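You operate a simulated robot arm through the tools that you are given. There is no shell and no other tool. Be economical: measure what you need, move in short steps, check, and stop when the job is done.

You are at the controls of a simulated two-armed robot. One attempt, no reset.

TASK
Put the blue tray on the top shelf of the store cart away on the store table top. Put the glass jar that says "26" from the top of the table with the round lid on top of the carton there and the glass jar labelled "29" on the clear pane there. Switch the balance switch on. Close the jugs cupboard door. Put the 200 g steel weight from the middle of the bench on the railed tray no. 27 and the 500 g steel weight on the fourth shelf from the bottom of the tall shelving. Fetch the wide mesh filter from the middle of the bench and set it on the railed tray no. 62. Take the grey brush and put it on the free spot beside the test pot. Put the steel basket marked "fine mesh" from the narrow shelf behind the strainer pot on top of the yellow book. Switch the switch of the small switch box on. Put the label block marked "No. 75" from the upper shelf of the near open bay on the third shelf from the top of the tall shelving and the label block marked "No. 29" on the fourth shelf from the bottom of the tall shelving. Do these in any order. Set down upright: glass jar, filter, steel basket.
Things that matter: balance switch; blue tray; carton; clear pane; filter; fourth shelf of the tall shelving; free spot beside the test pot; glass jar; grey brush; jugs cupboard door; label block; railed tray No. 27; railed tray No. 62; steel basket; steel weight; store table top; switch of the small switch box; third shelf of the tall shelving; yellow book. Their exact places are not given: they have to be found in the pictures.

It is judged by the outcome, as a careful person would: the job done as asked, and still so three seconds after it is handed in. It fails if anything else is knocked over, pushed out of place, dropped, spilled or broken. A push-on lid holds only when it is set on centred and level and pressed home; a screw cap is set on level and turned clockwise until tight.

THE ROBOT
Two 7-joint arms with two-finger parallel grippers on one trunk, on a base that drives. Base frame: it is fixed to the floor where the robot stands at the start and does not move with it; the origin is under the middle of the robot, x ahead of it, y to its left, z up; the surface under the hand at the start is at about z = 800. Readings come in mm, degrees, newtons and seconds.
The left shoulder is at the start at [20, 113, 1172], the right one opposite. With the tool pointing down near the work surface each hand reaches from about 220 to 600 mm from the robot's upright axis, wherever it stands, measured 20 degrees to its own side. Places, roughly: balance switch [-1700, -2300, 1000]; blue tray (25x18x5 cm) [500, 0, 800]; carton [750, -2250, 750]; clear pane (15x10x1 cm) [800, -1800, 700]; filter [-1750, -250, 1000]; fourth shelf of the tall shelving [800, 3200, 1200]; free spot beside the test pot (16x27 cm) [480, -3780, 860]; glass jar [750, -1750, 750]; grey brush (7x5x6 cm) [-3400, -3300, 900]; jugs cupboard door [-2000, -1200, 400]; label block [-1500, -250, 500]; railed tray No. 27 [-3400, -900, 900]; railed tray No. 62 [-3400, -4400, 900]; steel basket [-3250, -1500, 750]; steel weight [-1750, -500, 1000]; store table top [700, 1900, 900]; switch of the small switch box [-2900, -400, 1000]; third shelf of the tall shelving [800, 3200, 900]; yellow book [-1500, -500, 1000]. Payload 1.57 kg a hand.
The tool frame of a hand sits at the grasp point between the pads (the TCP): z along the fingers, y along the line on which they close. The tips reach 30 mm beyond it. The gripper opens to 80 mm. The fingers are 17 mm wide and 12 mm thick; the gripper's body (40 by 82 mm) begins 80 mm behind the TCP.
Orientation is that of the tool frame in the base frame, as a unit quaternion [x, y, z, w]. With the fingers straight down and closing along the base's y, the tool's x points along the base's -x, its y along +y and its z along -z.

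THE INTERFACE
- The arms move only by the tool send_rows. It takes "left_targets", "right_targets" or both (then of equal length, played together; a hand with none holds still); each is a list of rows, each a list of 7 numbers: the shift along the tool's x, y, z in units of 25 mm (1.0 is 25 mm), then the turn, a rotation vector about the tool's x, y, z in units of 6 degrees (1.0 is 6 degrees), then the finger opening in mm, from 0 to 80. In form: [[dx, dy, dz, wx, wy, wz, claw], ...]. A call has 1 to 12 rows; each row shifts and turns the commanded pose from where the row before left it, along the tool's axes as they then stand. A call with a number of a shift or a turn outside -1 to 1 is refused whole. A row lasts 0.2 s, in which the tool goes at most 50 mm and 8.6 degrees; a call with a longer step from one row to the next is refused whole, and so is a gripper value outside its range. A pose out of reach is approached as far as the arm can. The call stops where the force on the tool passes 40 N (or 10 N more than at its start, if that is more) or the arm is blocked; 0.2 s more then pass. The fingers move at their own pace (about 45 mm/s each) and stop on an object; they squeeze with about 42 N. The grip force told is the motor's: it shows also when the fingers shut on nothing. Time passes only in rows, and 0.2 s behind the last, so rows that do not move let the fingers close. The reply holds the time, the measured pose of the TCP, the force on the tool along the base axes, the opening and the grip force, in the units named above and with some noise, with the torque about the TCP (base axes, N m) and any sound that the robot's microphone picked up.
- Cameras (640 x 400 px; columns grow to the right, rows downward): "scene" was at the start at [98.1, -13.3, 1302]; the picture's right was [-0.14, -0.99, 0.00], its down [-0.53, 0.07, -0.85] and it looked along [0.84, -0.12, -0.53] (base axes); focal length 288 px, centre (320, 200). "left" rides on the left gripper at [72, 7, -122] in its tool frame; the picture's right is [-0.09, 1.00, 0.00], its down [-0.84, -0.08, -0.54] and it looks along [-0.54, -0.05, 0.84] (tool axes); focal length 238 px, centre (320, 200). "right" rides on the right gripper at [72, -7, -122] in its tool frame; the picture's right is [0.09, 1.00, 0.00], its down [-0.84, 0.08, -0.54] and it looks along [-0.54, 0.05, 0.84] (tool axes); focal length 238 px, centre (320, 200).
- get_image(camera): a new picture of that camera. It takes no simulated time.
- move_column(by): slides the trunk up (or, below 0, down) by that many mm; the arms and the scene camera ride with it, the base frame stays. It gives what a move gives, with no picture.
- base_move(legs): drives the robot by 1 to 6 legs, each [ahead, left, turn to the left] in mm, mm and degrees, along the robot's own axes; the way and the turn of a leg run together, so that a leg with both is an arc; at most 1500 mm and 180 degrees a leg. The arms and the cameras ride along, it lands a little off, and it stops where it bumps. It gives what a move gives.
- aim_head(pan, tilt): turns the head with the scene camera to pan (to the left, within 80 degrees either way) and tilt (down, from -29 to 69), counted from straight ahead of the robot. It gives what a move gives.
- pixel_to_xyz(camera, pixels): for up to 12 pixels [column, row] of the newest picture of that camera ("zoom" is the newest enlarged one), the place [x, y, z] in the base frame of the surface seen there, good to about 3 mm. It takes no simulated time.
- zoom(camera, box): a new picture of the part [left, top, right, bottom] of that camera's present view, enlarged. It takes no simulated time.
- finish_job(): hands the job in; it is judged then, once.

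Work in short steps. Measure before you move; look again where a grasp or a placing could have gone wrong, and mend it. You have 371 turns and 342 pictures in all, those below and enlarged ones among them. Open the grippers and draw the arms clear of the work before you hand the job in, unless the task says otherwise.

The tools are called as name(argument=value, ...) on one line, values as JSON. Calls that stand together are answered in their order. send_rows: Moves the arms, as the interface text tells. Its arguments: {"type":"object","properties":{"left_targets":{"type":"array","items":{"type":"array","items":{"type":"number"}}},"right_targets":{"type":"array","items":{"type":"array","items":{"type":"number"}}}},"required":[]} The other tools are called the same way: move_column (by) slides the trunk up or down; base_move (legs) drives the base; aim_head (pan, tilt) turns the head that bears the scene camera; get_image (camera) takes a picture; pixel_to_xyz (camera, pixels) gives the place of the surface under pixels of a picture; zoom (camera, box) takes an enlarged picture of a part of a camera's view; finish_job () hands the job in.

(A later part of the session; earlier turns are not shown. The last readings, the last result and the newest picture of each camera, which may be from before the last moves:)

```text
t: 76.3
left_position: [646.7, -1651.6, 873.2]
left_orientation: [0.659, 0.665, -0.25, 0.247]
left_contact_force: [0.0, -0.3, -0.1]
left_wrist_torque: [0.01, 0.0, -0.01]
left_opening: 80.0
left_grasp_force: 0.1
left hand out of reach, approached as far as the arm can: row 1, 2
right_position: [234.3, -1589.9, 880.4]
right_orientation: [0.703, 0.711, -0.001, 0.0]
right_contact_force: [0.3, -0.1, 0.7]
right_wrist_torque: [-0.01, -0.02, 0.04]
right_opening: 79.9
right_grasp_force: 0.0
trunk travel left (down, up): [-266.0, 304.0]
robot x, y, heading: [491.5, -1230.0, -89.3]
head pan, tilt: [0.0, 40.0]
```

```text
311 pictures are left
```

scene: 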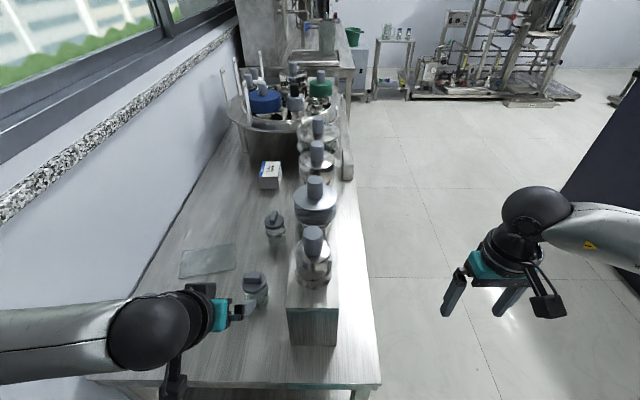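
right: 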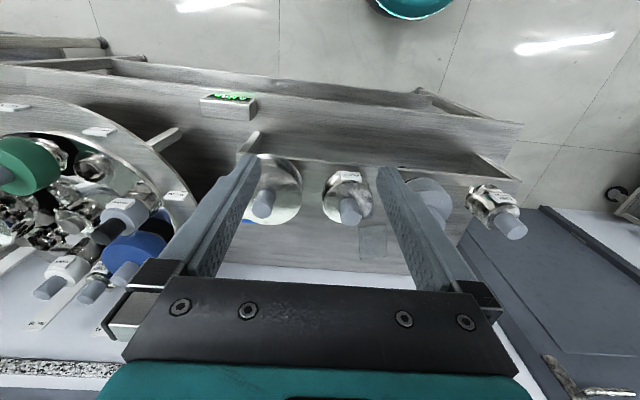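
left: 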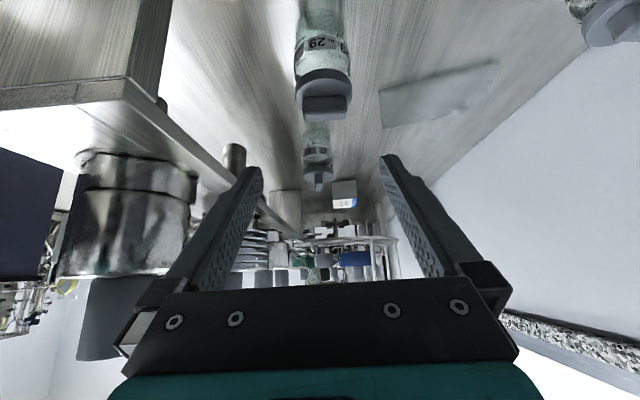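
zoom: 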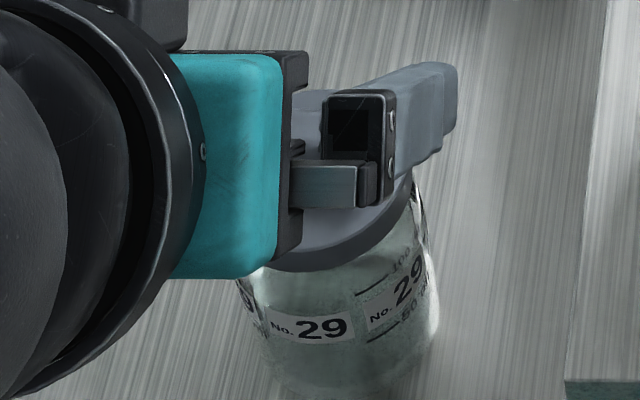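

Tilt is 41°, fine. I measure the jar's label surface and edges.

pixel_to_xyz(camera="zoom", pixels=[[322, 328], [345, 265], [262, 300], [425, 300], [345, 320], [340, 380], [310, 230]])

pixel_to_xyz(camera="left", pixels=[[322, 78], [300, 78], [345, 78], [322, 100], [303, 100], [346, 100], [322, 60]])

```text
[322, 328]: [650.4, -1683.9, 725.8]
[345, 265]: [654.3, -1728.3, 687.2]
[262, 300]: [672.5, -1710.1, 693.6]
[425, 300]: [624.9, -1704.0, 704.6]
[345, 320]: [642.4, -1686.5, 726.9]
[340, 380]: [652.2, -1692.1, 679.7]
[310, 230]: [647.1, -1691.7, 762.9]
```

```text
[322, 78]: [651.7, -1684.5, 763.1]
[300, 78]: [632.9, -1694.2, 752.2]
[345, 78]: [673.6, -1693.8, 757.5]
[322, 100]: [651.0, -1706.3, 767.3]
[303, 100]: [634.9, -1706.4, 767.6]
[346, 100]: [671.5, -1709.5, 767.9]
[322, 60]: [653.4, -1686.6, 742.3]
```

Jar axis ≈ (649,−1710), radius 25. I slide in along the tilted axis to TCP z≈718.

send_rows(left_targets=[[0.776, 0.03, 0, 0, 0, 0, 80], [0.776, 0.03, 0, 0, 0, 0, 80], [0.776, 0.03, 0, 0, 0, 0, 80], [0, 0, 0.9, 0, 0, 0, 80], [0, 0, 0.9, 0, 0, 0, 80], [0, 0, 0.9, 0, 0, 0, 80], [0, 0, 0.9, 0, 0, 0, 80], [0, 0, 0.9, 0, 0, 0, 80], [0, 0, 0.9, 0, 0, 0, 80], [0, 0, 0.8, 0, 0, 0, 80]])

get_image(camera="left")

```text
t: 78.5
left_position: [648.6, -1756.4, 756.5]
left_orientation: [0.661, 0.664, -0.251, 0.246]
left_contact_force: [0.4, -0.3, 0.8]
left_wrist_torque: [0.01, -0.03, 0.0]
left_opening: 80.2
left_grasp_force: 0.0
left hand out of reach, approached as far as the arm can: row 1, 2, 3, 8
right_position: [232.9, -1590.1, 878.8]
right_orientation: [0.702, 0.712, 0.0, 0.0]
right_contact_force: [-0.6, -0.2, 0.0]
right_wrist_torque: [0.02, -0.02, -0.02]
right_opening: 80.1
right_grasp_force: 0.1
trunk travel left (down, up): [-266.0, 304.0]
robot x, y, heading: [488.2, -1232.0, -89.3]
head pan, tilt: [0.0, 40.0]
```

```text
310 pictures are left
```

left: 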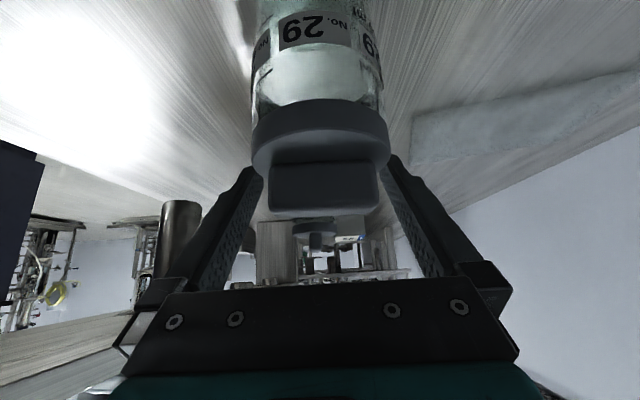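

The low-and-back shift was out of reach, so the hand is too high and too far. I back out along the tool axis and lower the trunk instead.

send_rows(left_targets=[[0, 0, -0.97, 0, 0, 0, 80], [0, 0, -0.97, 0, 0, 0, 80], [0, 0, -0.97, 0, 0, 0, 80], [0, 0, -0.97, 0, 0, 0, 80], [0, 0, -0.97, 0, 0, 0, 80], [0, 0, -0.97, 0, 0, 0, 80], [0, 0, -0.97, 0, 0, 0, 80]])

move_column(by=-91)

```text
t: 80.1
left_position: [649.8, -1644.6, 886.2]
left_orientation: [0.661, 0.664, -0.251, 0.246]
left_contact_force: [-0.3, -0.3, -0.7]
left_wrist_torque: [-0.01, -0.02, 0.0]
left_opening: 80.2
left_grasp_force: 0.2
right_position: [233.8, -1589.4, 879.1]
right_orientation: [0.703, 0.711, 0.001, 0.001]
right_contact_force: [-0.5, 0.2, 0.9]
right_wrist_torque: [0.04, 0.02, 0.03]
right_opening: 80.3
right_grasp_force: 0.0
trunk travel left (down, up): [-266.0, 304.0]
robot x, y, heading: [492.0, -1229.1, -89.1]
head pan, tilt: [0.0, 40.0]
```

```text
t: 81.4
left_position: [648.1, -1644.5, 795.3]
left_orientation: [0.66, 0.665, -0.25, 0.246]
left_contact_force: [0.3, 0.1, 0.0]
left_wrist_torque: [0.02, 0.0, 0.02]
left_opening: 80.2
left_grasp_force: 0.2
right_position: [233.5, -1589.7, 788.8]
right_orientation: [0.702, 0.712, 0.0, 0.0]
right_contact_force: [-1.0, -0.1, -0.3]
right_wrist_torque: [0.0, 0.0, -0.01]
right_opening: 80.1
right_grasp_force: 0.1
trunk travel left (down, up): [-175.0, 395.0]
robot x, y, heading: [488.7, -1232.4, -89.2]
head pan, tilt: [0.0, 40.0]
```

Lined up; I advance 101 mm along the tool axis and look.

send_rows(left_targets=[[0, 0, 0.9, 0, 0, 0, 80], [0, 0, 0.9, 0, 0, 0, 80], [0, 0, 0.9, 0, 0, 0, 80], [0, 0, 0.9, 0, 0, 0, 80], [0, 0, 0.44, 0, 0, 0, 80]])

get_image(camera="left")

```text
t: 82.6
left_position: [648.5, -1711.2, 719.4]
left_orientation: [0.66, 0.665, -0.25, 0.245]
left_contact_force: [0.4, -0.1, 0.6]
left_wrist_torque: [0.04, 0.02, 0.01]
left_opening: 80.0
left_grasp_force: 0.2
right_position: [233.4, -1590.9, 788.3]
right_orientation: [0.702, 0.712, 0.0, 0.0]
right_contact_force: [-1.3, 0.0, -0.9]
right_wrist_torque: [-0.02, 0.0, -0.01]
right_opening: 79.9
right_grasp_force: 0.0
trunk travel left (down, up): [-175.0, 395.0]
robot x, y, heading: [492.6, -1232.8, -89.1]
head pan, tilt: [0.0, 40.0]
```

```text
309 pictures are left
```

left: 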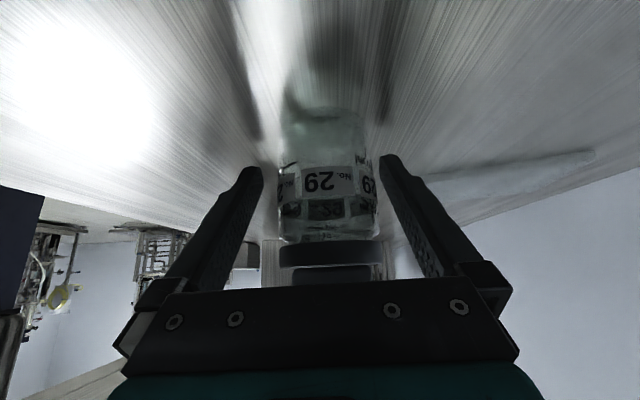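

The jar is between the fingers; I close and lift 80 with the column.

send_rows(left_targets=[[0, 0, 0, 0, 0, 0, 30], [0, 0, 0, 0, 0, 0, 30], [0, 0, 0, 0, 0, 0, 30], [0, 0, 0, 0, 0, 0, 30], [0, 0, 0, 0, 0, 0, 30]])

move_column(by=60)

get_image(camera="scene")

```text
t: 83.8
left_position: [648.0, -1711.6, 719.0]
left_orientation: [0.66, 0.665, -0.25, 0.245]
left_contact_force: [0.1, -0.4, 0.4]
left_wrist_torque: [-0.06, -0.05, -0.05]
left_opening: 55.3
left_grasp_force: 41.6
right_position: [233.1, -1589.9, 787.7]
right_orientation: [0.702, 0.712, 0.0, 0.0]
right_contact_force: [-0.6, -0.3, -0.1]
right_wrist_torque: [0.01, 0.0, -0.01]
right_opening: 79.9
right_grasp_force: 0.1
trunk travel left (down, up): [-175.0, 395.0]
robot x, y, heading: [490.2, -1232.4, -89.0]
head pan, tilt: [0.0, 40.0]
```

```text
t: 84.8
left_position: [648.6, -1712.2, 779.0]
left_orientation: [0.66, 0.665, -0.249, 0.244]
left_contact_force: [-0.5, -0.1, -1.7]
left_wrist_torque: [0.0, -0.01, -0.04]
left_opening: 55.3
left_grasp_force: 41.8
right_position: [234.1, -1590.0, 848.0]
right_orientation: [0.702, 0.712, 0.0, 0.0]
right_contact_force: [-0.3, -0.8, 0.3]
right_wrist_torque: [0.0, 0.01, 0.0]
right_opening: 80.3
right_grasp_force: 0.0
trunk travel left (down, up): [-235.0, 335.0]
robot x, y, heading: [494.7, -1232.2, -89.1]
head pan, tilt: [0.0, 40.0]
```

```text
308 pictures are left
```

scene: 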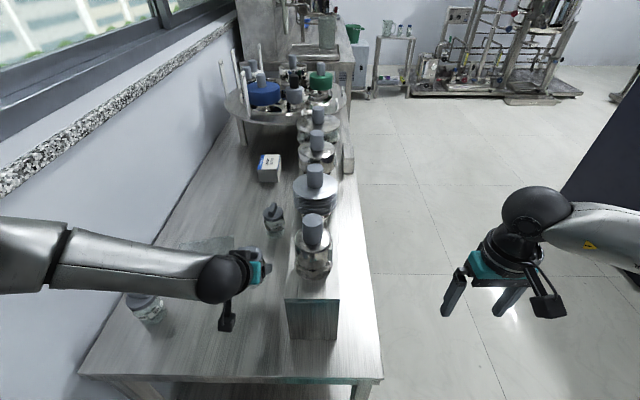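

Jar 29 held (55 mm). I carry it forward 124 and left 164 toward the pane centre (813,−1836).

send_rows(left_targets=[[-0.93, 0, 0.82, 0, 0, 0, 30], [-0.93, 0, 0.82, 0, 0, 0, 30], [-0.93, 0.6, 0.82, 0, 0, 0, 30], [-0.93, 0.9, 0.82, 0, 0, 0, 30], [0, 0.9, 0, 0, 0, 0, 30], [0, 0.9, 0, 0, 0, 0, 30], [0, 0.9, 0, 0, 0, 0, 30], [0, 0.9, 0, 0, 0, 0, 30], [0, 0.9, 0, 0, 0, 0, 30], [0, 0.6, 0, 0, 0, 0, 30]])

get_image(camera="scene")

```text
t: 87.0
left_position: [814.7, -1834.5, 776.3]
left_orientation: [0.661, 0.665, -0.248, 0.245]
left_contact_force: [-0.2, -0.1, -1.9]
left_wrist_torque: [0.04, 0.02, 0.0]
left_opening: 55.3
left_grasp_force: 42.0
right_position: [233.6, -1590.0, 848.0]
right_orientation: [0.702, 0.712, 0.001, -0.001]
right_contact_force: [0.0, 0.1, 0.1]
right_wrist_torque: [0.03, 0.0, 0.01]
right_opening: 79.8
right_grasp_force: 0.0
trunk travel left (down, up): [-235.0, 335.0]
robot x, y, heading: [493.1, -1231.8, -89.1]
head pan, tilt: [0.0, 40.0]
```

```text
307 pictures are left
```

scene: 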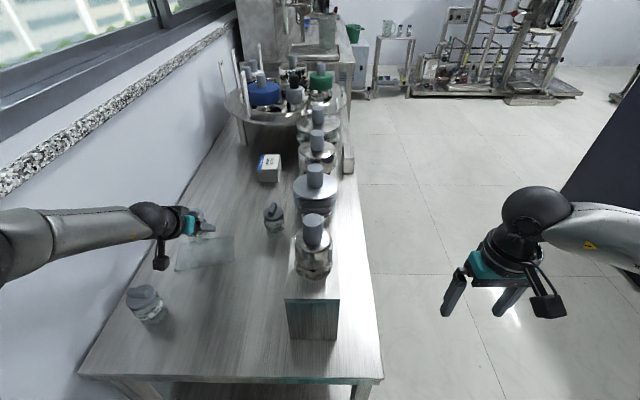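

Jar above the pane. I lower straight down 42 mm, then feel.

send_rows(left_targets=[[0.395, 0, 0.451, 0, 0, 0, 30], [0.395, 0, 0.451, 0, 0, 0, 30], [0.316, 0, 0.361, 0, 0, 0, 30], [0, 0, 0, 0, 0, 0, 30]])

get_image(camera="left")

zoom(camera="scene", box=[150, 190, 250, 290])

```text
t: 88.0
left_position: [813.0, -1834.2, 733.6]
left_orientation: [0.661, 0.664, -0.249, 0.244]
left_contact_force: [-0.5, -0.2, -1.5]
left_wrist_torque: [0.0, -0.01, -0.01]
left_opening: 55.3
left_grasp_force: 42.2
right_position: [232.5, -1591.1, 848.9]
right_orientation: [0.702, 0.712, 0.0, 0.0]
right_contact_force: [0.4, -0.5, -0.2]
right_wrist_torque: [0.02, -0.01, 0.0]
right_opening: 80.2
right_grasp_force: 0.1
trunk travel left (down, up): [-235.0, 335.0]
robot x, y, heading: [491.2, -1231.2, -89.4]
head pan, tilt: [0.0, 40.0]
```

```text
306 pictures are left
```

left: 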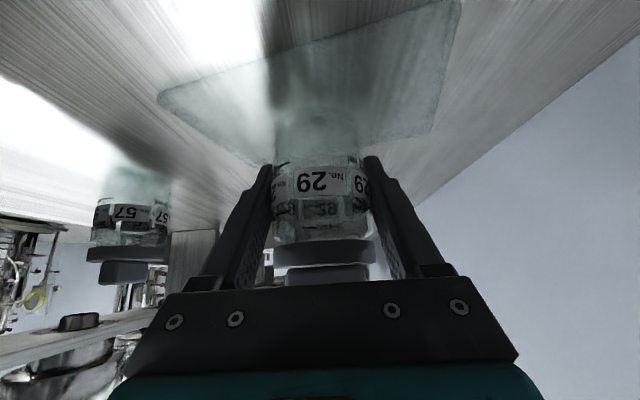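

```text
4.00 times, centred on (200, 240) of scene
```

zoom: 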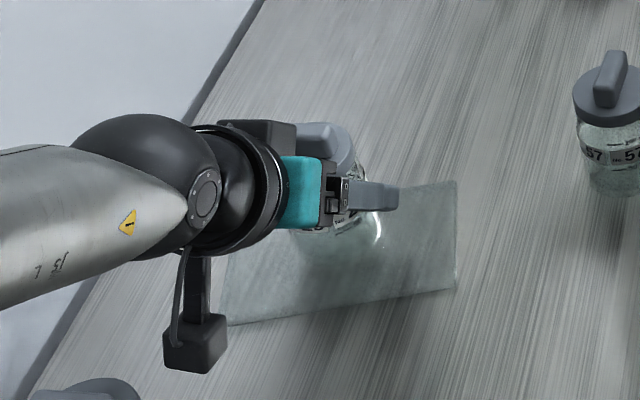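

The jar hangs over the pane with a gap of a few mm; I lower in small steps reading the force.

send_rows(left_targets=[[0.053, 0, 0.06, 0, 0, 0, 30], [0.053, 0, 0.06, 0, 0, 0, 30], [0, 0, 0, 0, 0, 0, 30]])

```text
t: 88.8
left_position: [812.8, -1834.9, 729.8]
left_orientation: [0.66, 0.665, -0.248, 0.246]
left_contact_force: [-0.2, -0.2, -1.9]
left_wrist_torque: [0.01, 0.02, 0.01]
left_opening: 54.9
left_grasp_force: 41.9
right_position: [234.0, -1590.2, 848.1]
right_orientation: [0.702, 0.712, 0.0, 0.0]
right_contact_force: [0.2, 0.2, 0.4]
right_wrist_torque: [0.0, 0.05, 0.0]
right_opening: 80.0
right_grasp_force: 0.1
trunk travel left (down, up): [-235.0, 335.0]
robot x, y, heading: [492.9, -1232.5, -89.2]
head pan, tilt: [0.0, 40.0]
```

send_rows(left_targets=[[0.053, 0, 0.06, 0, 0, 0, 30], [0.053, 0, 0.06, 0, 0, 0, 30], [0, 0, 0, 0, 0, 0, 30]])

```text
t: 89.6
left_position: [811.9, -1833.4, 727.4]
left_orientation: [0.66, 0.665, -0.249, 0.246]
left_contact_force: [0.7, 0.5, 0.7]
left_wrist_torque: [0.0, -0.14, -0.01]
left_opening: 55.2
left_grasp_force: 42.3
right_position: [232.9, -1591.5, 847.9]
right_orientation: [0.702, 0.712, 0.0, 0.0]
right_contact_force: [-0.3, -0.1, 0.0]
right_wrist_torque: [0.0, -0.01, 0.04]
right_opening: 80.1
right_grasp_force: 0.1
trunk travel left (down, up): [-235.0, 335.0]
robot x, y, heading: [494.8, -1230.3, -89.2]
head pan, tilt: [0.0, 40.0]
```

Force turned up (+2.6 N): contact. I open and draw back along the tool axis.

send_rows(left_targets=[[0, 0, 0, 0, 0, 0, 80], [0, 0, 0, 0, 0, 0, 80], [0, 0, 0, 0, 0, 0, 80], [0, 0, -0.5, 0, 0, 0, 80], [0, 0, -0.9, 0, 0, 0, 80], [0, 0, -0.9, 0, 0, 0, 80], [0, 0, -0.9, 0, 0, 0, 80], [0, 0, -0.9, 0, 0, 0, 80]])

get_image(camera="left")

get_image(camera="scene")

```text
t: 91.4
left_position: [813.9, -1766.2, 805.8]
left_orientation: [0.66, 0.665, -0.249, 0.245]
left_contact_force: [-0.2, 0.2, 0.8]
left_wrist_torque: [0.02, 0.0, -0.02]
left_opening: 79.8
left_grasp_force: 0.0
right_position: [232.6, -1590.6, 849.1]
right_orientation: [0.702, 0.712, 0.0, 0.0]
right_contact_force: [0.1, 1.1, 0.4]
right_wrist_torque: [0.0, 0.0, 0.04]
right_opening: 80.0
right_grasp_force: 0.0
trunk travel left (down, up): [-235.0, 335.0]
robot x, y, heading: [495.0, -1230.1, -89.2]
head pan, tilt: [0.0, 40.0]
```

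```text
304 pictures are left
```

left: 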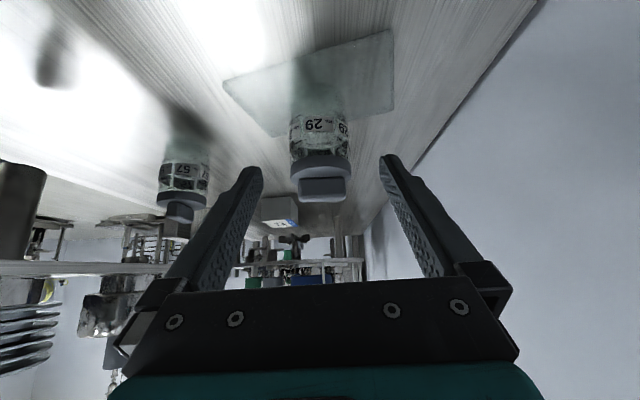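

```text
303 pictures are left
```

scene: 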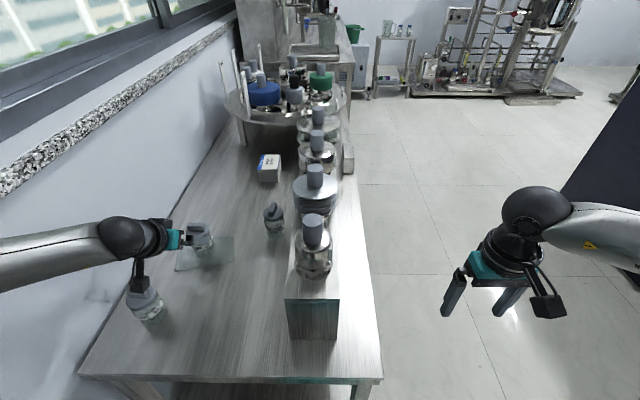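

Jar 29 stands; I check where its base lies on the pane.

zoom(camera="left", box=[200, 10, 420, 210])

pixel_to_xyz(camera="left", pixels=[[225, 82], [388, 32], [393, 105], [278, 135], [318, 155], [318, 125], [296, 165], [345, 165], [318, 190]])

```text
2.00 times, centred on (310, 110) of left
```

zoom: 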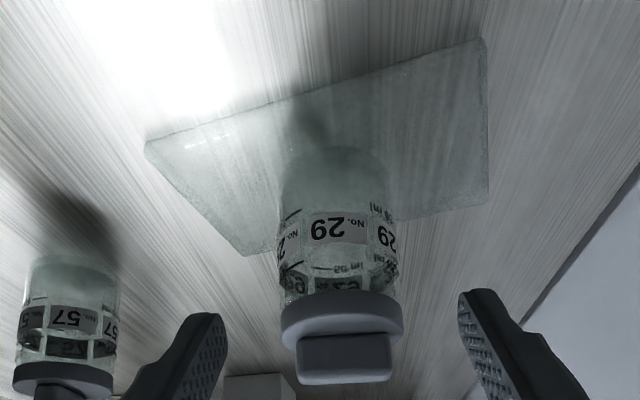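

```text
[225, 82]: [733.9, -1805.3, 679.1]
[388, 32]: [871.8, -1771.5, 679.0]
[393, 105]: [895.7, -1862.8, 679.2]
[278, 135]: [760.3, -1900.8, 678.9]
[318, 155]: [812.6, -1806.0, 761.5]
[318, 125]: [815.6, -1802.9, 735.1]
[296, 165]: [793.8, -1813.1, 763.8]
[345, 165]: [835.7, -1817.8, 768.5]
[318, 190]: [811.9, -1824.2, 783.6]
```

Jar 29 is well on the pane. For jar 26 I raise the trunk, back the base 85, and measure it.

move_column(by=100)

base_move(legs=[[-85, 0, 0]])

send_rows(left_targets=[[0.73, 0.35, -0.64, 0, 0, 0, 80], [0.73, 0.35, -0.64, 0, 0, 0, 80], [0.73, 0.35, -0.64, 0, 0, 0, 80], [0.73, 0.35, -0.64, 0, 0, 0, 80]])

get_image(camera="scene")

get_image(camera="left")

```text
t: 92.7
left_position: [813.1, -1768.3, 903.7]
left_orientation: [0.66, 0.665, -0.25, 0.245]
left_contact_force: [-0.1, -0.5, 0.1]
left_wrist_torque: [0.01, 0.0, 0.0]
left_opening: 80.0
left_grasp_force: 0.1
right_position: [234.0, -1590.3, 947.9]
right_orientation: [0.702, 0.712, 0.001, 0.0]
right_contact_force: [-0.6, 0.0, -0.2]
right_wrist_torque: [0.02, -0.01, 0.03]
right_opening: 80.0
right_grasp_force: 0.1
trunk travel left (down, up): [-335.0, 235.0]
robot x, y, heading: [494.1, -1232.9, -89.2]
head pan, tilt: [0.0, 40.0]
```

```text
t: 93.8
left_position: [812.7, -1681.4, 904.1]
left_orientation: [0.66, 0.664, -0.25, 0.245]
left_contact_force: [0.8, 0.3, 0.0]
left_wrist_torque: [0.0, -0.01, 0.0]
left_opening: 80.2
left_grasp_force: 0.1
right_position: [232.9, -1505.2, 948.6]
right_orientation: [0.702, 0.712, -0.001, 0.001]
right_contact_force: [-0.2, -1.3, 0.8]
right_wrist_torque: [0.0, -0.01, -0.02]
right_opening: 80.0
right_grasp_force: 0.1
trunk travel left (down, up): [-335.0, 235.0]
robot x, y, heading: [494.4, -1148.5, -89.1]
head pan, tilt: [0.0, 40.0]
```

```text
t: 94.8
left_position: [834.0, -1589.2, 902.3]
left_orientation: [0.665, 0.662, -0.248, 0.242]
left_contact_force: [-0.1, 0.2, 1.3]
left_wrist_torque: [0.03, 0.01, 0.0]
left_opening: 80.2
left_grasp_force: 0.0
right_position: [223.5, -1509.7, 943.6]
right_orientation: [0.703, 0.711, 0.005, 0.002]
right_contact_force: [-1.1, 0.1, -0.6]
right_wrist_torque: [0.01, 0.02, 0.01]
right_opening: 80.1
right_grasp_force: 0.1
trunk travel left (down, up): [-335.0, 235.0]
robot x, y, heading: [490.4, -1145.3, -89.3]
head pan, tilt: [0.0, 40.0]
```

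```text
301 pictures are left
```

scene: 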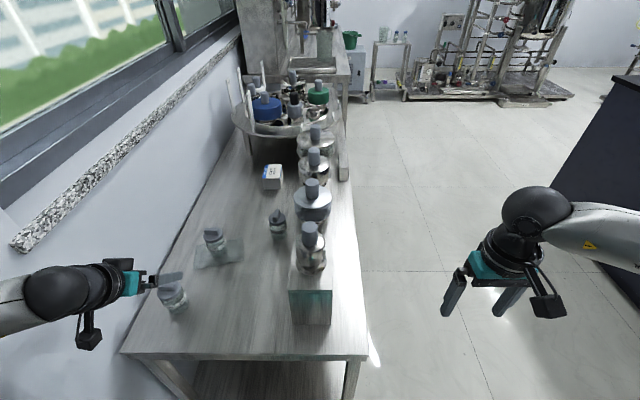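

```text
300 pictures are left
```

left: 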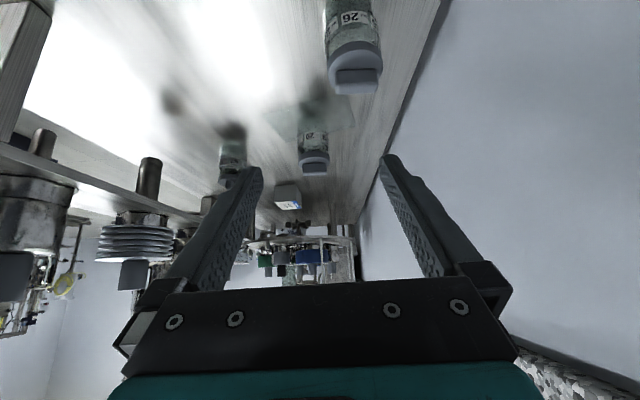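

The base was nudged slightly (left elbow near the wall). I measure jar 26 in the left picture.

pixel_to_xyz(camera="left", pixels=[[352, 20], [328, 20], [372, 20], [355, 45], [330, 50], [380, 55], [355, 75]])

pixel_to_xyz(camera="scene", pixels=[[50, 295], [15, 300], [70, 268], [15, 250], [60, 225]])

```text
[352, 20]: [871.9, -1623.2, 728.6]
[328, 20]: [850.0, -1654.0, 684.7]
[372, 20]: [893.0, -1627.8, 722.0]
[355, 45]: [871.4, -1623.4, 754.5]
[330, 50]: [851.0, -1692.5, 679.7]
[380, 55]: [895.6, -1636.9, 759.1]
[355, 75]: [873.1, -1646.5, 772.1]
```

```text
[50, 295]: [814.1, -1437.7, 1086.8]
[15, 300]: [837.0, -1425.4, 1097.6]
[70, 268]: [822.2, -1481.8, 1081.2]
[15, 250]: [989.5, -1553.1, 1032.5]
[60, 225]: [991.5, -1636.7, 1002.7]
```

Jar 26's axis is ≈ (871,−1651), wall at x 990. I shift the hand 37 mm left and check whether anything blocks.

send_rows(left_targets=[[0, 0.75, 0, 0, 0, 0, 80], [0, 0.75, 0, 0, 0, 0, 80], [0, 0, 0, 0, 0, 0, 80]])

```text
t: 95.6
left_position: [868.0, -1591.9, 901.8]
left_orientation: [0.665, 0.662, -0.248, 0.242]
left_contact_force: [-0.7, -0.8, -0.4]
left_wrist_torque: [0.01, 0.0, 0.0]
left_opening: 80.2
left_grasp_force: 0.0
right_position: [222.4, -1511.8, 943.3]
right_orientation: [0.703, 0.712, 0.007, 0.003]
right_contact_force: [0.6, 0.0, -0.3]
right_wrist_torque: [-0.01, 0.0, 0.0]
right_opening: 80.0
right_grasp_force: 0.0
trunk travel left (down, up): [-335.0, 235.0]
robot x, y, heading: [491.0, -1142.8, -89.3]
head pan, tilt: [0.0, 40.0]
```

The right hand keeps drifting slightly, so something presses. I look left at the elbow.

aim_head(pan=65, tilt=35)

get_image(camera="scene")

```text
t: 96.9
left_position: [867.0, -1593.1, 902.9]
left_orientation: [0.664, 0.662, -0.248, 0.242]
left_contact_force: [0.7, -0.5, 1.0]
left_wrist_torque: [0.0, 0.05, 0.0]
left_opening: 80.2
left_grasp_force: 0.0
right_position: [222.3, -1511.8, 941.7]
right_orientation: [0.702, 0.712, 0.006, 0.003]
right_contact_force: [0.1, 0.0, -0.1]
right_wrist_torque: [-0.03, -0.02, 0.0]
right_opening: 80.0
right_grasp_force: 0.0
trunk travel left (down, up): [-335.0, 235.0]
robot x, y, heading: [493.3, -1143.1, -89.0]
head pan, tilt: [65.0, 35.0]
```

```text
299 pictures are left
```

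scene: 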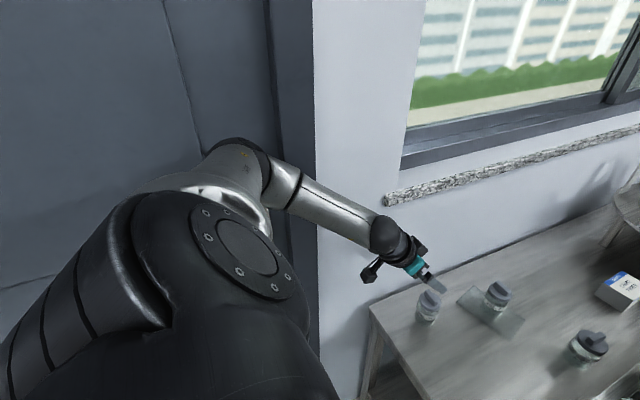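

The elbow touches the door frame. I pull the hand in 200 mm and take a diagonal stance at (400,−1200), heading −60°.

send_rows(left_targets=[[0, -1, 0, 0, 0, 0, 80], [0, -1, 0, 0, 0, 0, 80], [0, -1, 0, 0, 0, 0, 80], [0, -1, 0, 0, 0, 0, 80], [0, -1, 0, 0, 0, 0, 80], [0, -1, 0, 0, 0, 0, 80], [0, -1, 0, 0, 0, 0, 80], [0, -1, 0, 0, 0, 0, 80]])

base_move(legs=[[57, -92, 0], [0, 0, 29.2]])

aim_head(pan=20, tilt=40)

get_image(camera="scene")

```text
t: 98.7
left_position: [704.8, -1586.5, 907.3]
left_orientation: [0.662, 0.665, -0.247, 0.242]
left_contact_force: [0.0, -0.6, 0.0]
left_wrist_torque: [0.02, 0.02, 0.01]
left_opening: 79.9
left_grasp_force: 0.2
left hand out of reach, approached as far as the arm can: row 8
right_position: [234.1, -1505.2, 946.7]
right_orientation: [0.702, 0.712, 0.0, -0.001]
right_contact_force: [-0.1, -0.1, 0.1]
right_wrist_torque: [-0.01, 0.01, 0.02]
right_opening: 79.8
right_grasp_force: 0.0
trunk travel left (down, up): [-335.0, 235.0]
robot x, y, heading: [493.9, -1146.1, -89.1]
head pan, tilt: [65.0, 35.0]
```

```text
t: 101.3
left_position: [802.4, -1484.3, 907.2]
left_orientation: [0.473, 0.81, -0.18, 0.297]
left_contact_force: [0.0, 0.3, 0.3]
left_wrist_torque: [-0.01, -0.01, 0.03]
left_opening: 80.0
left_grasp_force: 0.1
right_position: [350.7, -1645.4, 948.5]
right_orientation: [0.5, 0.866, 0.0, 0.0]
right_contact_force: [-0.5, 0.2, 0.1]
right_wrist_torque: [0.01, -0.01, -0.01]
right_opening: 80.0
right_grasp_force: 0.1
trunk travel left (down, up): [-335.0, 235.0]
robot x, y, heading: [404.8, -1206.1, -59.9]
head pan, tilt: [65.0, 35.0]
```

```text
t: 102.5
left_position: [801.4, -1485.0, 907.2]
left_orientation: [0.473, 0.81, -0.179, 0.296]
left_contact_force: [0.7, 0.1, 0.8]
left_wrist_torque: [-0.03, -0.01, 0.04]
left_opening: 80.0
left_grasp_force: 0.0
right_position: [351.3, -1644.7, 946.8]
right_orientation: [0.501, 0.866, 0.0, 0.0]
right_contact_force: [0.1, -0.5, 0.6]
right_wrist_torque: [-0.02, 0.02, 0.01]
right_opening: 80.0
right_grasp_force: 0.0
trunk travel left (down, up): [-335.0, 235.0]
robot x, y, heading: [402.6, -1207.3, -60.0]
head pan, tilt: [20.0, 40.0]
```

```text
298 pictures are left
```

scene: 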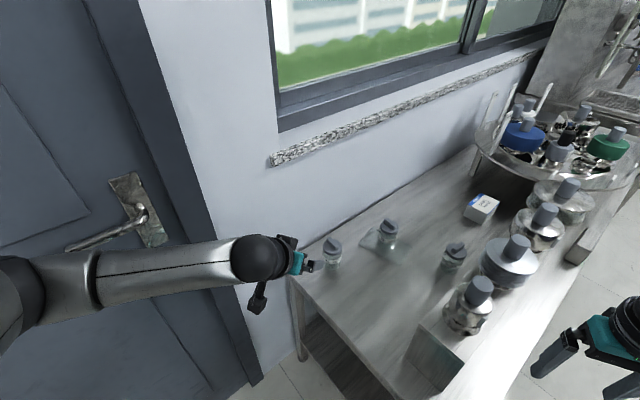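

I move forward 114 and right 23 to be on the approach line, then lower the column 113.

send_rows(left_targets=[[-0.864, -0.227, 0.738, 0, 0, 0, 80], [-0.864, -0.227, 0.738, 0, 0, 0, 80], [-0.864, -0.227, 0.738, 0, 0, 0, 80], [-0.864, -0.227, 0.738, 0, 0, 0, 80]])

move_column(by=-112)

get_image(camera="left")

pixel_to_xyz(camera="left", pixels=[[320, 60], [300, 60], [340, 60], [320, 90], [320, 30]])

```text
t: 103.5
left_position: [836.5, -1595.2, 907.6]
left_orientation: [0.473, 0.81, -0.178, 0.296]
left_contact_force: [0.9, 0.3, -0.7]
left_wrist_torque: [-0.02, -0.01, 0.04]
left_opening: 80.2
left_grasp_force: 0.0
right_position: [350.3, -1646.0, 948.6]
right_orientation: [0.501, 0.866, 0.0, 0.0]
right_contact_force: [0.2, 0.0, 0.4]
right_wrist_torque: [0.03, -0.03, 0.02]
right_opening: 80.2
right_grasp_force: 0.0
trunk travel left (down, up): [-335.0, 235.0]
robot x, y, heading: [400.0, -1202.6, -60.3]
head pan, tilt: [20.0, 40.0]
```

```text
t: 104.9
left_position: [837.7, -1594.9, 795.6]
left_orientation: [0.472, 0.81, -0.178, 0.297]
left_contact_force: [-0.4, -0.2, 0.0]
left_wrist_torque: [0.03, 0.0, -0.04]
left_opening: 80.0
left_grasp_force: 0.1
right_position: [350.5, -1645.2, 836.6]
right_orientation: [0.501, 0.866, -0.001, 0.001]
right_contact_force: [-0.4, 0.4, -0.3]
right_wrist_torque: [0.03, 0.0, 0.03]
right_opening: 80.1
right_grasp_force: 0.0
trunk travel left (down, up): [-223.0, 347.0]
robot x, y, heading: [402.5, -1206.0, -60.1]
head pan, tilt: [20.0, 40.0]
```

```text
297 pictures are left
```

left: 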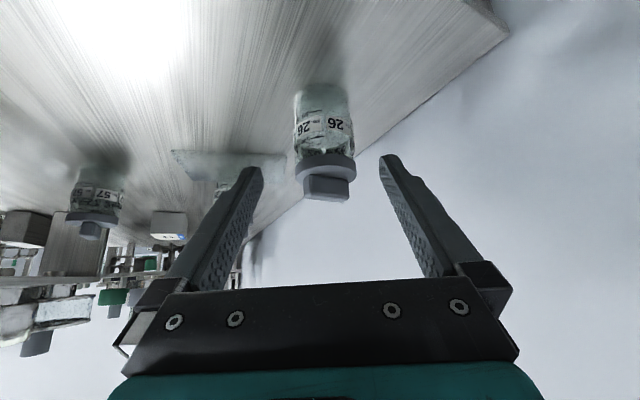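

```text
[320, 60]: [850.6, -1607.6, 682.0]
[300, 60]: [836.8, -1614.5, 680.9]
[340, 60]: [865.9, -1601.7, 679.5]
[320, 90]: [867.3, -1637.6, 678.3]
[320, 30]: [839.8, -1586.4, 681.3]
```

pixel_to_xyz(camera="left", pixels=[[322, 118], [300, 118], [346, 118], [325, 160], [303, 162], [350, 160]])

```text
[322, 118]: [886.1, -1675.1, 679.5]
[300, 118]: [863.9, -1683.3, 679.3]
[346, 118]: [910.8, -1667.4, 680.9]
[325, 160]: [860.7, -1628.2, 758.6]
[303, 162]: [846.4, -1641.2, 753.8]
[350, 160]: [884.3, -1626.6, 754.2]
```

Axis ≈ (874,−1651), aligned within 3 mm. I advance 102 mm and close.

send_rows(left_targets=[[0, 0.1, 0.9, 0, 0, 0, 80], [0, 0, 0.9, 0, 0, 0, 80], [0, 0, 0.9, 0, 0, 0, 80], [0, 0, 0.9, 0, 0, 0, 80], [0, 0, 0.48, 0, 0, 0, 80], [0, 0, 0, 0, 0, 0, 30], [0, 0, 0, 0, 0, 0, 30], [0, 0, 0, 0, 0, 0, 30], [0, 0, 0, 0, 0, 0, 30], [0, 0, 0, 0, 0, 0, 30]])

move_column(by=150)

get_image(camera="left")

```text
t: 107.1
left_position: [872.0, -1654.1, 717.8]
left_orientation: [0.472, 0.81, -0.179, 0.297]
left_contact_force: [0.8, -0.3, 0.4]
left_wrist_torque: [0.04, -0.07, 0.0]
left_opening: 55.6
left_grasp_force: 42.5
right_position: [348.9, -1644.4, 835.5]
right_orientation: [0.501, 0.866, 0.0, 0.001]
right_contact_force: [-0.1, 0.5, -0.4]
right_wrist_torque: [0.02, -0.04, -0.03]
right_opening: 79.9
right_grasp_force: 0.0
trunk travel left (down, up): [-223.0, 347.0]
robot x, y, heading: [403.6, -1205.6, -59.9]
head pan, tilt: [20.0, 40.0]
```

```text
t: 108.8
left_position: [872.2, -1653.2, 868.2]
left_orientation: [0.473, 0.81, -0.179, 0.297]
left_contact_force: [0.9, 1.0, -2.6]
left_wrist_torque: [-0.01, 0.0, -0.01]
left_opening: 55.4
left_grasp_force: 41.6
right_position: [349.4, -1644.8, 985.8]
right_orientation: [0.501, 0.865, 0.0, 0.001]
right_contact_force: [0.7, 0.3, 0.3]
right_wrist_torque: [0.0, 0.0, 0.02]
right_opening: 80.2
right_grasp_force: 0.1
trunk travel left (down, up): [-373.0, 197.0]
robot x, y, heading: [400.7, -1203.5, -60.1]
head pan, tilt: [20.0, 40.0]
```

```text
296 pictures are left
```

left: 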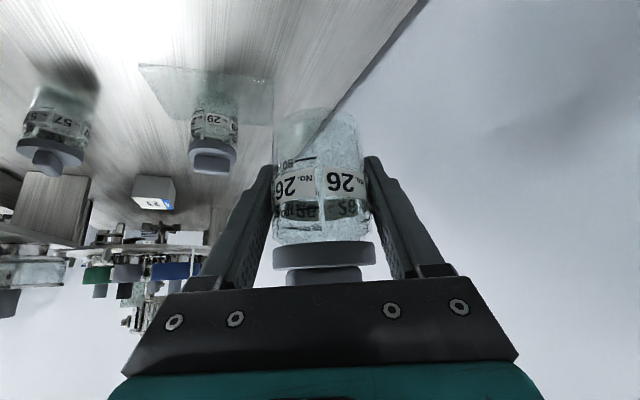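

Jar 26 held. I raise the trunk fully and measure bottle tops and turntable around the carton for clearance.

move_column(by=195)

get_image(camera="scene")

```text
t: 111.0
left_position: [872.3, -1652.9, 1062.4]
left_orientation: [0.472, 0.81, -0.179, 0.297]
left_contact_force: [-0.3, -0.5, -1.7]
left_wrist_torque: [0.02, 0.02, 0.02]
left_opening: 55.1
left_grasp_force: 42.5
right_position: [349.1, -1644.1, 1180.9]
right_orientation: [0.501, 0.865, -0.001, 0.0]
right_contact_force: [-0.4, -0.2, -0.2]
right_wrist_torque: [0.02, 0.0, 0.0]
right_opening: 80.0
right_grasp_force: 0.1
trunk travel left (down, up): [-568.0, 2.0]
robot x, y, heading: [401.6, -1202.9, -60.0]
head pan, tilt: [20.0, 40.0]
```

```text
295 pictures are left
```

scene: 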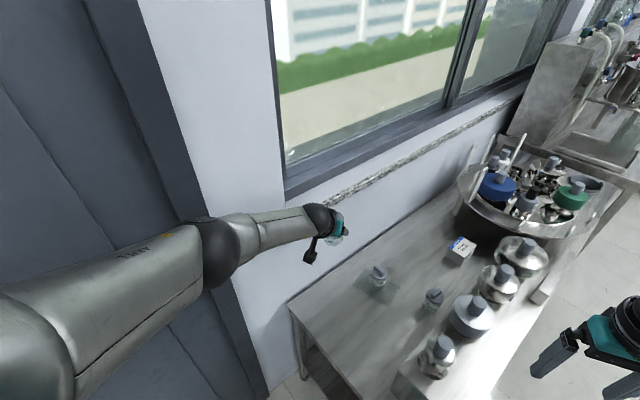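

zoom(camera="scene", box=[430, 140, 610, 310])

pixel_to_xyz(camera="scene", pixels=[[528, 241], [546, 258], [504, 269], [575, 185], [497, 188], [505, 157], [527, 204], [548, 235], [540, 212], [475, 215], [472, 147], [600, 190]])

```text
2.35 times, centred on (520, 225) of scene
```

zoom: 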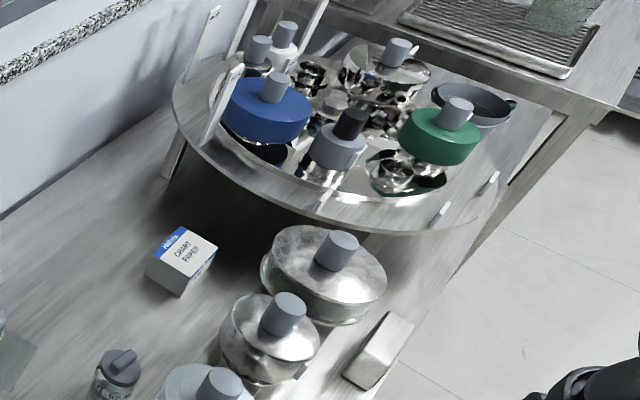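

```text
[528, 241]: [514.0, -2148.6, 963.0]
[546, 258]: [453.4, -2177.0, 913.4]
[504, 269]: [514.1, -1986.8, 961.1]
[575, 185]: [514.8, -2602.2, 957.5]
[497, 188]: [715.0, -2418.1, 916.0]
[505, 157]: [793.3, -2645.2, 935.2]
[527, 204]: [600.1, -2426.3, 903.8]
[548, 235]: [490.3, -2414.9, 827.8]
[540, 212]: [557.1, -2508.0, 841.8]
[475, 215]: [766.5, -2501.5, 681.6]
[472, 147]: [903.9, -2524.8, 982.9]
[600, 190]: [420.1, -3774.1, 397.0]
```

I measure the elbow and wrist of the present left-arm posture to judge clearance.

pixel_to_xyz(camera="scene", pixels=[[222, 225], [240, 262], [275, 235], [315, 215], [318, 235], [340, 228], [150, 300]])

```text
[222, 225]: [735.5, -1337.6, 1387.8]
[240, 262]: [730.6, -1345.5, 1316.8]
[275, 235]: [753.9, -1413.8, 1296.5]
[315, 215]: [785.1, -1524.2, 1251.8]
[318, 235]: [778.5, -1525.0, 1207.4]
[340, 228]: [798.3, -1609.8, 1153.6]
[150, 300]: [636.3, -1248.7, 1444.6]
```

Clearances suggest approaching the carton from the right-front at heading ≈20°. I drive out and around, then look at the table front there.

base_move(legs=[[-300, 0, 0], [0, 0, 80], [-519, 189, 0], [-243, -740, 0], [-243, -740, 0]])

aim_head(pan=-15, tilt=40)

get_image(camera="scene")

```text
t: 126.8
left_position: [274.3, -2117.4, 1062.6]
left_orientation: [-0.16, 0.924, 0.055, 0.342]
left_contact_force: [-0.4, -0.7, -2.1]
left_wrist_torque: [-0.05, -0.01, 0.03]
left_opening: 54.9
left_grasp_force: 42.0
right_position: [179.4, -2628.9, 1180.3]
right_orientation: [-0.174, 0.985, 0.0, 0.001]
right_contact_force: [0.3, -0.1, 0.5]
right_wrist_torque: [0.02, 0.0, 0.0]
right_opening: 79.9
right_grasp_force: 0.1
trunk travel left (down, up): [-568.0, 2.0]
robot x, y, heading: [-247.5, -2503.2, 20.1]
head pan, tilt: [20.0, 40.0]
```

```text
t: 127.9
left_position: [274.6, -2116.2, 1062.6]
left_orientation: [-0.16, 0.925, 0.054, 0.342]
left_contact_force: [-0.2, -0.6, -1.7]
left_wrist_torque: [-0.01, -0.03, -0.04]
left_opening: 55.1
left_grasp_force: 42.1
right_position: [179.8, -2629.1, 1180.9]
right_orientation: [-0.174, 0.985, 0.0, 0.0]
right_contact_force: [0.5, 0.0, -0.1]
right_wrist_torque: [-0.02, 0.0, -0.01]
right_opening: 80.1
right_grasp_force: 0.0
trunk travel left (down, up): [-568.0, 2.0]
robot x, y, heading: [-249.4, -2504.4, 20.5]
head pan, tilt: [-15.0, 40.0]
```

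```text
293 pictures are left
```

scene: 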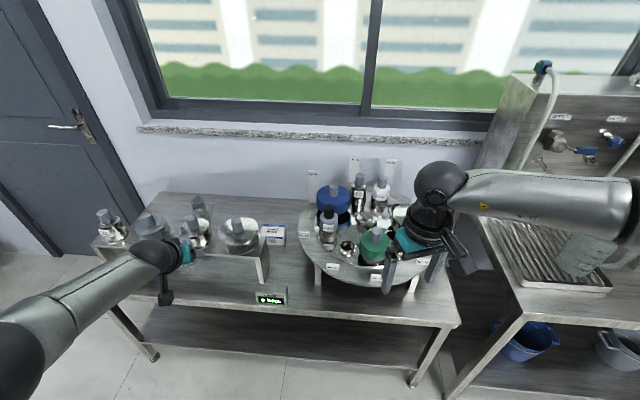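

I measure the table front and lower shelf, and raise the right hand out of the way.

pixel_to_xyz(camera="scene", pixels=[[350, 319], [440, 328], [300, 368], [266, 227], [285, 228], [283, 244], [264, 243], [240, 222], [328, 213], [375, 235], [260, 275], [410, 380]])

zoom(camera="scene", box=[200, 190, 320, 270])

send_rows(right_targets=[[0.3, 0, -1, 0, 0, 0, 40], [0.3, 0, -1, 0, 0, 0, 40], [0.3, 0, -1, 0, 0, 0, 40], [0.3, 0, -1, 0, 0, 0, 40], [0.3, 0, -1, 0, 0, 0, 40], [0.3, 0, -1, 0, 0, 0, 40], [0.3, 0, -1, 0, 0, 0, 40], [0.3, 0, -1, 0, 0, 0, 40]])

```text
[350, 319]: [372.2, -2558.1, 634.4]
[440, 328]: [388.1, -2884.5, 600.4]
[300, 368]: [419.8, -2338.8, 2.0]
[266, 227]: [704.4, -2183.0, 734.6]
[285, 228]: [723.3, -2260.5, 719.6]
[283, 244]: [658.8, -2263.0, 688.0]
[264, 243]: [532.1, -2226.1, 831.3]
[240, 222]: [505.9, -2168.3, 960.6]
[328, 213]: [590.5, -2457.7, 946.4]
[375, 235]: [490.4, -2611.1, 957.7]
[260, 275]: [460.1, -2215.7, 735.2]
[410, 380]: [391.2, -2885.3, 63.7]
```

```text
5.00 times, centred on (260, 230) of scene
```

zoom: 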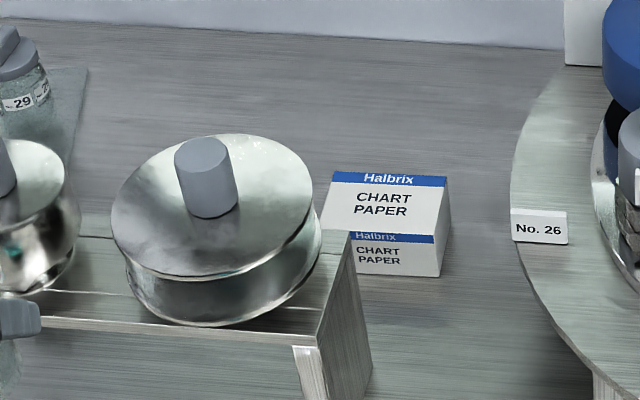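

```text
t: 129.7
left_position: [274.4, -2116.2, 1062.9]
left_orientation: [-0.16, 0.924, 0.055, 0.342]
left_contact_force: [0.0, -0.3, -2.1]
left_wrist_torque: [0.01, 0.02, -0.02]
left_opening: 55.0
left_grasp_force: 41.9
right_position: [121.7, -2651.2, 1380.2]
right_orientation: [-0.174, 0.985, 0.0, 0.0]
right_contact_force: [-0.6, -0.3, -0.5]
right_wrist_torque: [-0.02, -0.02, 0.02]
right_opening: 40.3
right_grasp_force: 0.1
trunk travel left (down, up): [-568.0, 2.0]
robot x, y, heading: [-247.3, -2505.0, 20.1]
head pan, tilt: [-15.0, 40.0]
```

pixel_to_xyz(camera="zoom", pixels=[[336, 176], [444, 180], [432, 240], [330, 226], [380, 205], [420, 250], [440, 238]])

```text
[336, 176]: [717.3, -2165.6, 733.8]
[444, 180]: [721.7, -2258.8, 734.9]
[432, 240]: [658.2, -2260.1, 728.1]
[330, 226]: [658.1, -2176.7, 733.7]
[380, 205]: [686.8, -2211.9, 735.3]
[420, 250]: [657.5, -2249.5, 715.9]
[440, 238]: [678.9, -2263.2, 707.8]
```

Carton top: centre (688,−2213), z 735. I extend the arm by 55, then drive right 233 and ahead 270.

send_rows(left_targets=[[-0.836, 0, 0.714, 0, 0, 0, 30], [-0.836, 0, 0.714, 0, 0, 0, 30]])

base_move(legs=[[0, -233, 0], [300, 0, 0]])

get_image(camera="scene")

```text
t: 130.3
left_position: [291.1, -2112.1, 1068.4]
left_orientation: [-0.161, 0.924, 0.054, 0.343]
left_contact_force: [0.3, 0.5, -2.0]
left_wrist_torque: [0.0, -0.04, -0.02]
left_opening: 55.0
left_grasp_force: 41.6
left hand out of reach, approached as far as the arm can: row 1, 2
right_position: [121.7, -2650.1, 1381.8]
right_orientation: [-0.176, 0.984, 0.0, 0.0]
right_contact_force: [0.5, 0.6, -0.8]
right_wrist_torque: [-0.06, 0.03, 0.0]
right_opening: 40.0
right_grasp_force: 0.1
trunk travel left (down, up): [-568.0, 2.0]
robot x, y, heading: [-244.0, -2506.0, 20.0]
head pan, tilt: [-15.0, 40.0]
```

```text
t: 133.7
left_position: [652.6, -2227.9, 1067.6]
left_orientation: [-0.161, 0.924, 0.055, 0.342]
left_contact_force: [0.4, -0.2, -1.6]
left_wrist_torque: [-0.02, -0.01, 0.01]
left_opening: 54.9
left_grasp_force: 41.9
right_position: [483.5, -2765.8, 1380.7]
right_orientation: [-0.176, 0.984, 0.0, -0.001]
right_contact_force: [0.1, 0.1, -0.1]
right_wrist_torque: [-0.01, 0.0, 0.06]
right_opening: 39.9
right_grasp_force: 0.1
trunk travel left (down, up): [-568.0, 2.0]
robot x, y, heading: [114.1, -2620.4, 20.1]
head pan, tilt: [-15.0, 40.0]
```

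```text
291 pictures are left
```

scene: 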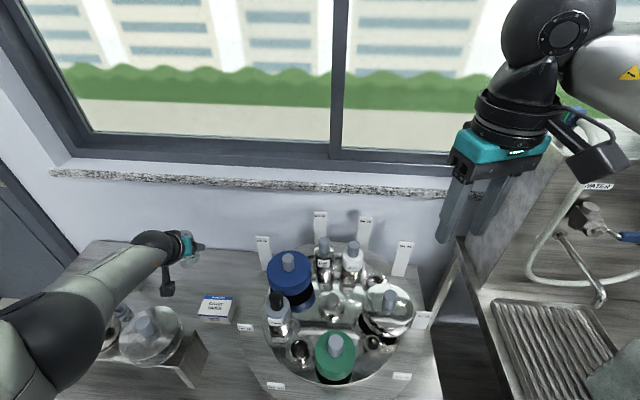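

I pull the right hand back 200 and drive the last 38 mm ahead.

send_rows(right_targets=[[1, 0, 0, 0, 0, 0, 40], [1, 0, 0, 0, 0, 0, 40], [1, 0, 0, 0, 0, 0, 40], [1, 0, 0, 0, 0, 0, 40], [1, 0, 0, 0, 0, 0, 40], [1, 0, 0, 0, 0, 0, 40]])

base_move(legs=[[38, 2, 0]])

move_column(by=-200)

aim_head(pan=25, tilt=50)

get_image(camera="scene")

```text
t: 135.1
left_position: [651.5, -2228.8, 1066.5]
left_orientation: [-0.161, 0.924, 0.055, 0.343]
left_contact_force: [0.5, 0.1, -1.8]
left_wrist_torque: [0.0, -0.02, 0.02]
left_opening: 54.9
left_grasp_force: 42.0
right_position: [395.7, -2825.0, 1404.3]
right_orientation: [-0.176, 0.984, 0.001, -0.002]
right_contact_force: [0.0, 0.0, 0.0]
right_wrist_torque: [0.02, 0.02, -0.01]
right_opening: 39.9
right_grasp_force: 0.0
right hand out of reach, approached as far as the arm can: row 4, 5, 6
trunk travel left (down, up): [-568.0, 2.0]
robot x, y, heading: [115.8, -2619.7, 20.4]
head pan, tilt: [-15.0, 40.0]
```

```text
t: 135.9
left_position: [687.0, -2213.2, 1067.4]
left_orientation: [-0.161, 0.924, 0.055, 0.342]
left_contact_force: [-0.1, 0.3, -2.1]
left_wrist_torque: [-0.05, 0.0, -0.02]
left_opening: 54.8
left_grasp_force: 41.7
right_position: [431.5, -2810.3, 1403.7]
right_orientation: [-0.176, 0.984, 0.0, -0.002]
right_contact_force: [0.0, 0.0, 0.8]
right_wrist_torque: [-0.02, -0.01, -0.03]
right_opening: 40.0
right_grasp_force: 0.0
trunk travel left (down, up): [-568.0, 2.0]
robot x, y, heading: [149.7, -2601.9, 20.3]
head pan, tilt: [-15.0, 40.0]
```

```text
t: 138.1
left_position: [686.3, -2213.5, 867.1]
left_orientation: [-0.162, 0.924, 0.055, 0.341]
left_contact_force: [0.0, -0.1, -0.2]
left_wrist_torque: [-0.06, -0.01, 0.0]
left_opening: 54.9
left_grasp_force: 42.2
right_position: [430.6, -2810.1, 1203.6]
right_orientation: [-0.175, 0.985, 0.0, -0.001]
right_contact_force: [0.4, -0.9, 0.2]
right_wrist_torque: [0.01, 0.01, -0.01]
right_opening: 40.0
right_grasp_force: 0.1
trunk travel left (down, up): [-368.0, 202.0]
robot x, y, heading: [144.7, -2602.2, 20.3]
head pan, tilt: [-15.0, 40.0]
```

```text
t: 139.2
left_position: [686.9, -2213.5, 866.6]
left_orientation: [-0.161, 0.924, 0.055, 0.342]
left_contact_force: [0.5, 0.3, -2.5]
left_wrist_torque: [-0.01, -0.03, 0.03]
left_opening: 54.8
left_grasp_force: 41.8
right_position: [429.6, -2810.3, 1204.2]
right_orientation: [-0.175, 0.985, 0.001, -0.001]
right_contact_force: [-0.3, 0.5, -0.4]
right_wrist_torque: [-0.04, -0.01, -0.04]
right_opening: 39.8
right_grasp_force: 0.1
trunk travel left (down, up): [-368.0, 202.0]
robot x, y, heading: [150.8, -2603.3, 20.2]
head pan, tilt: [25.0, 50.0]
```

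```text
290 pictures are left
```

scene: 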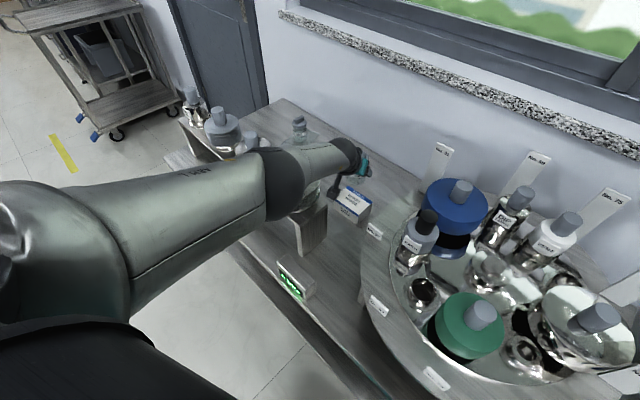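

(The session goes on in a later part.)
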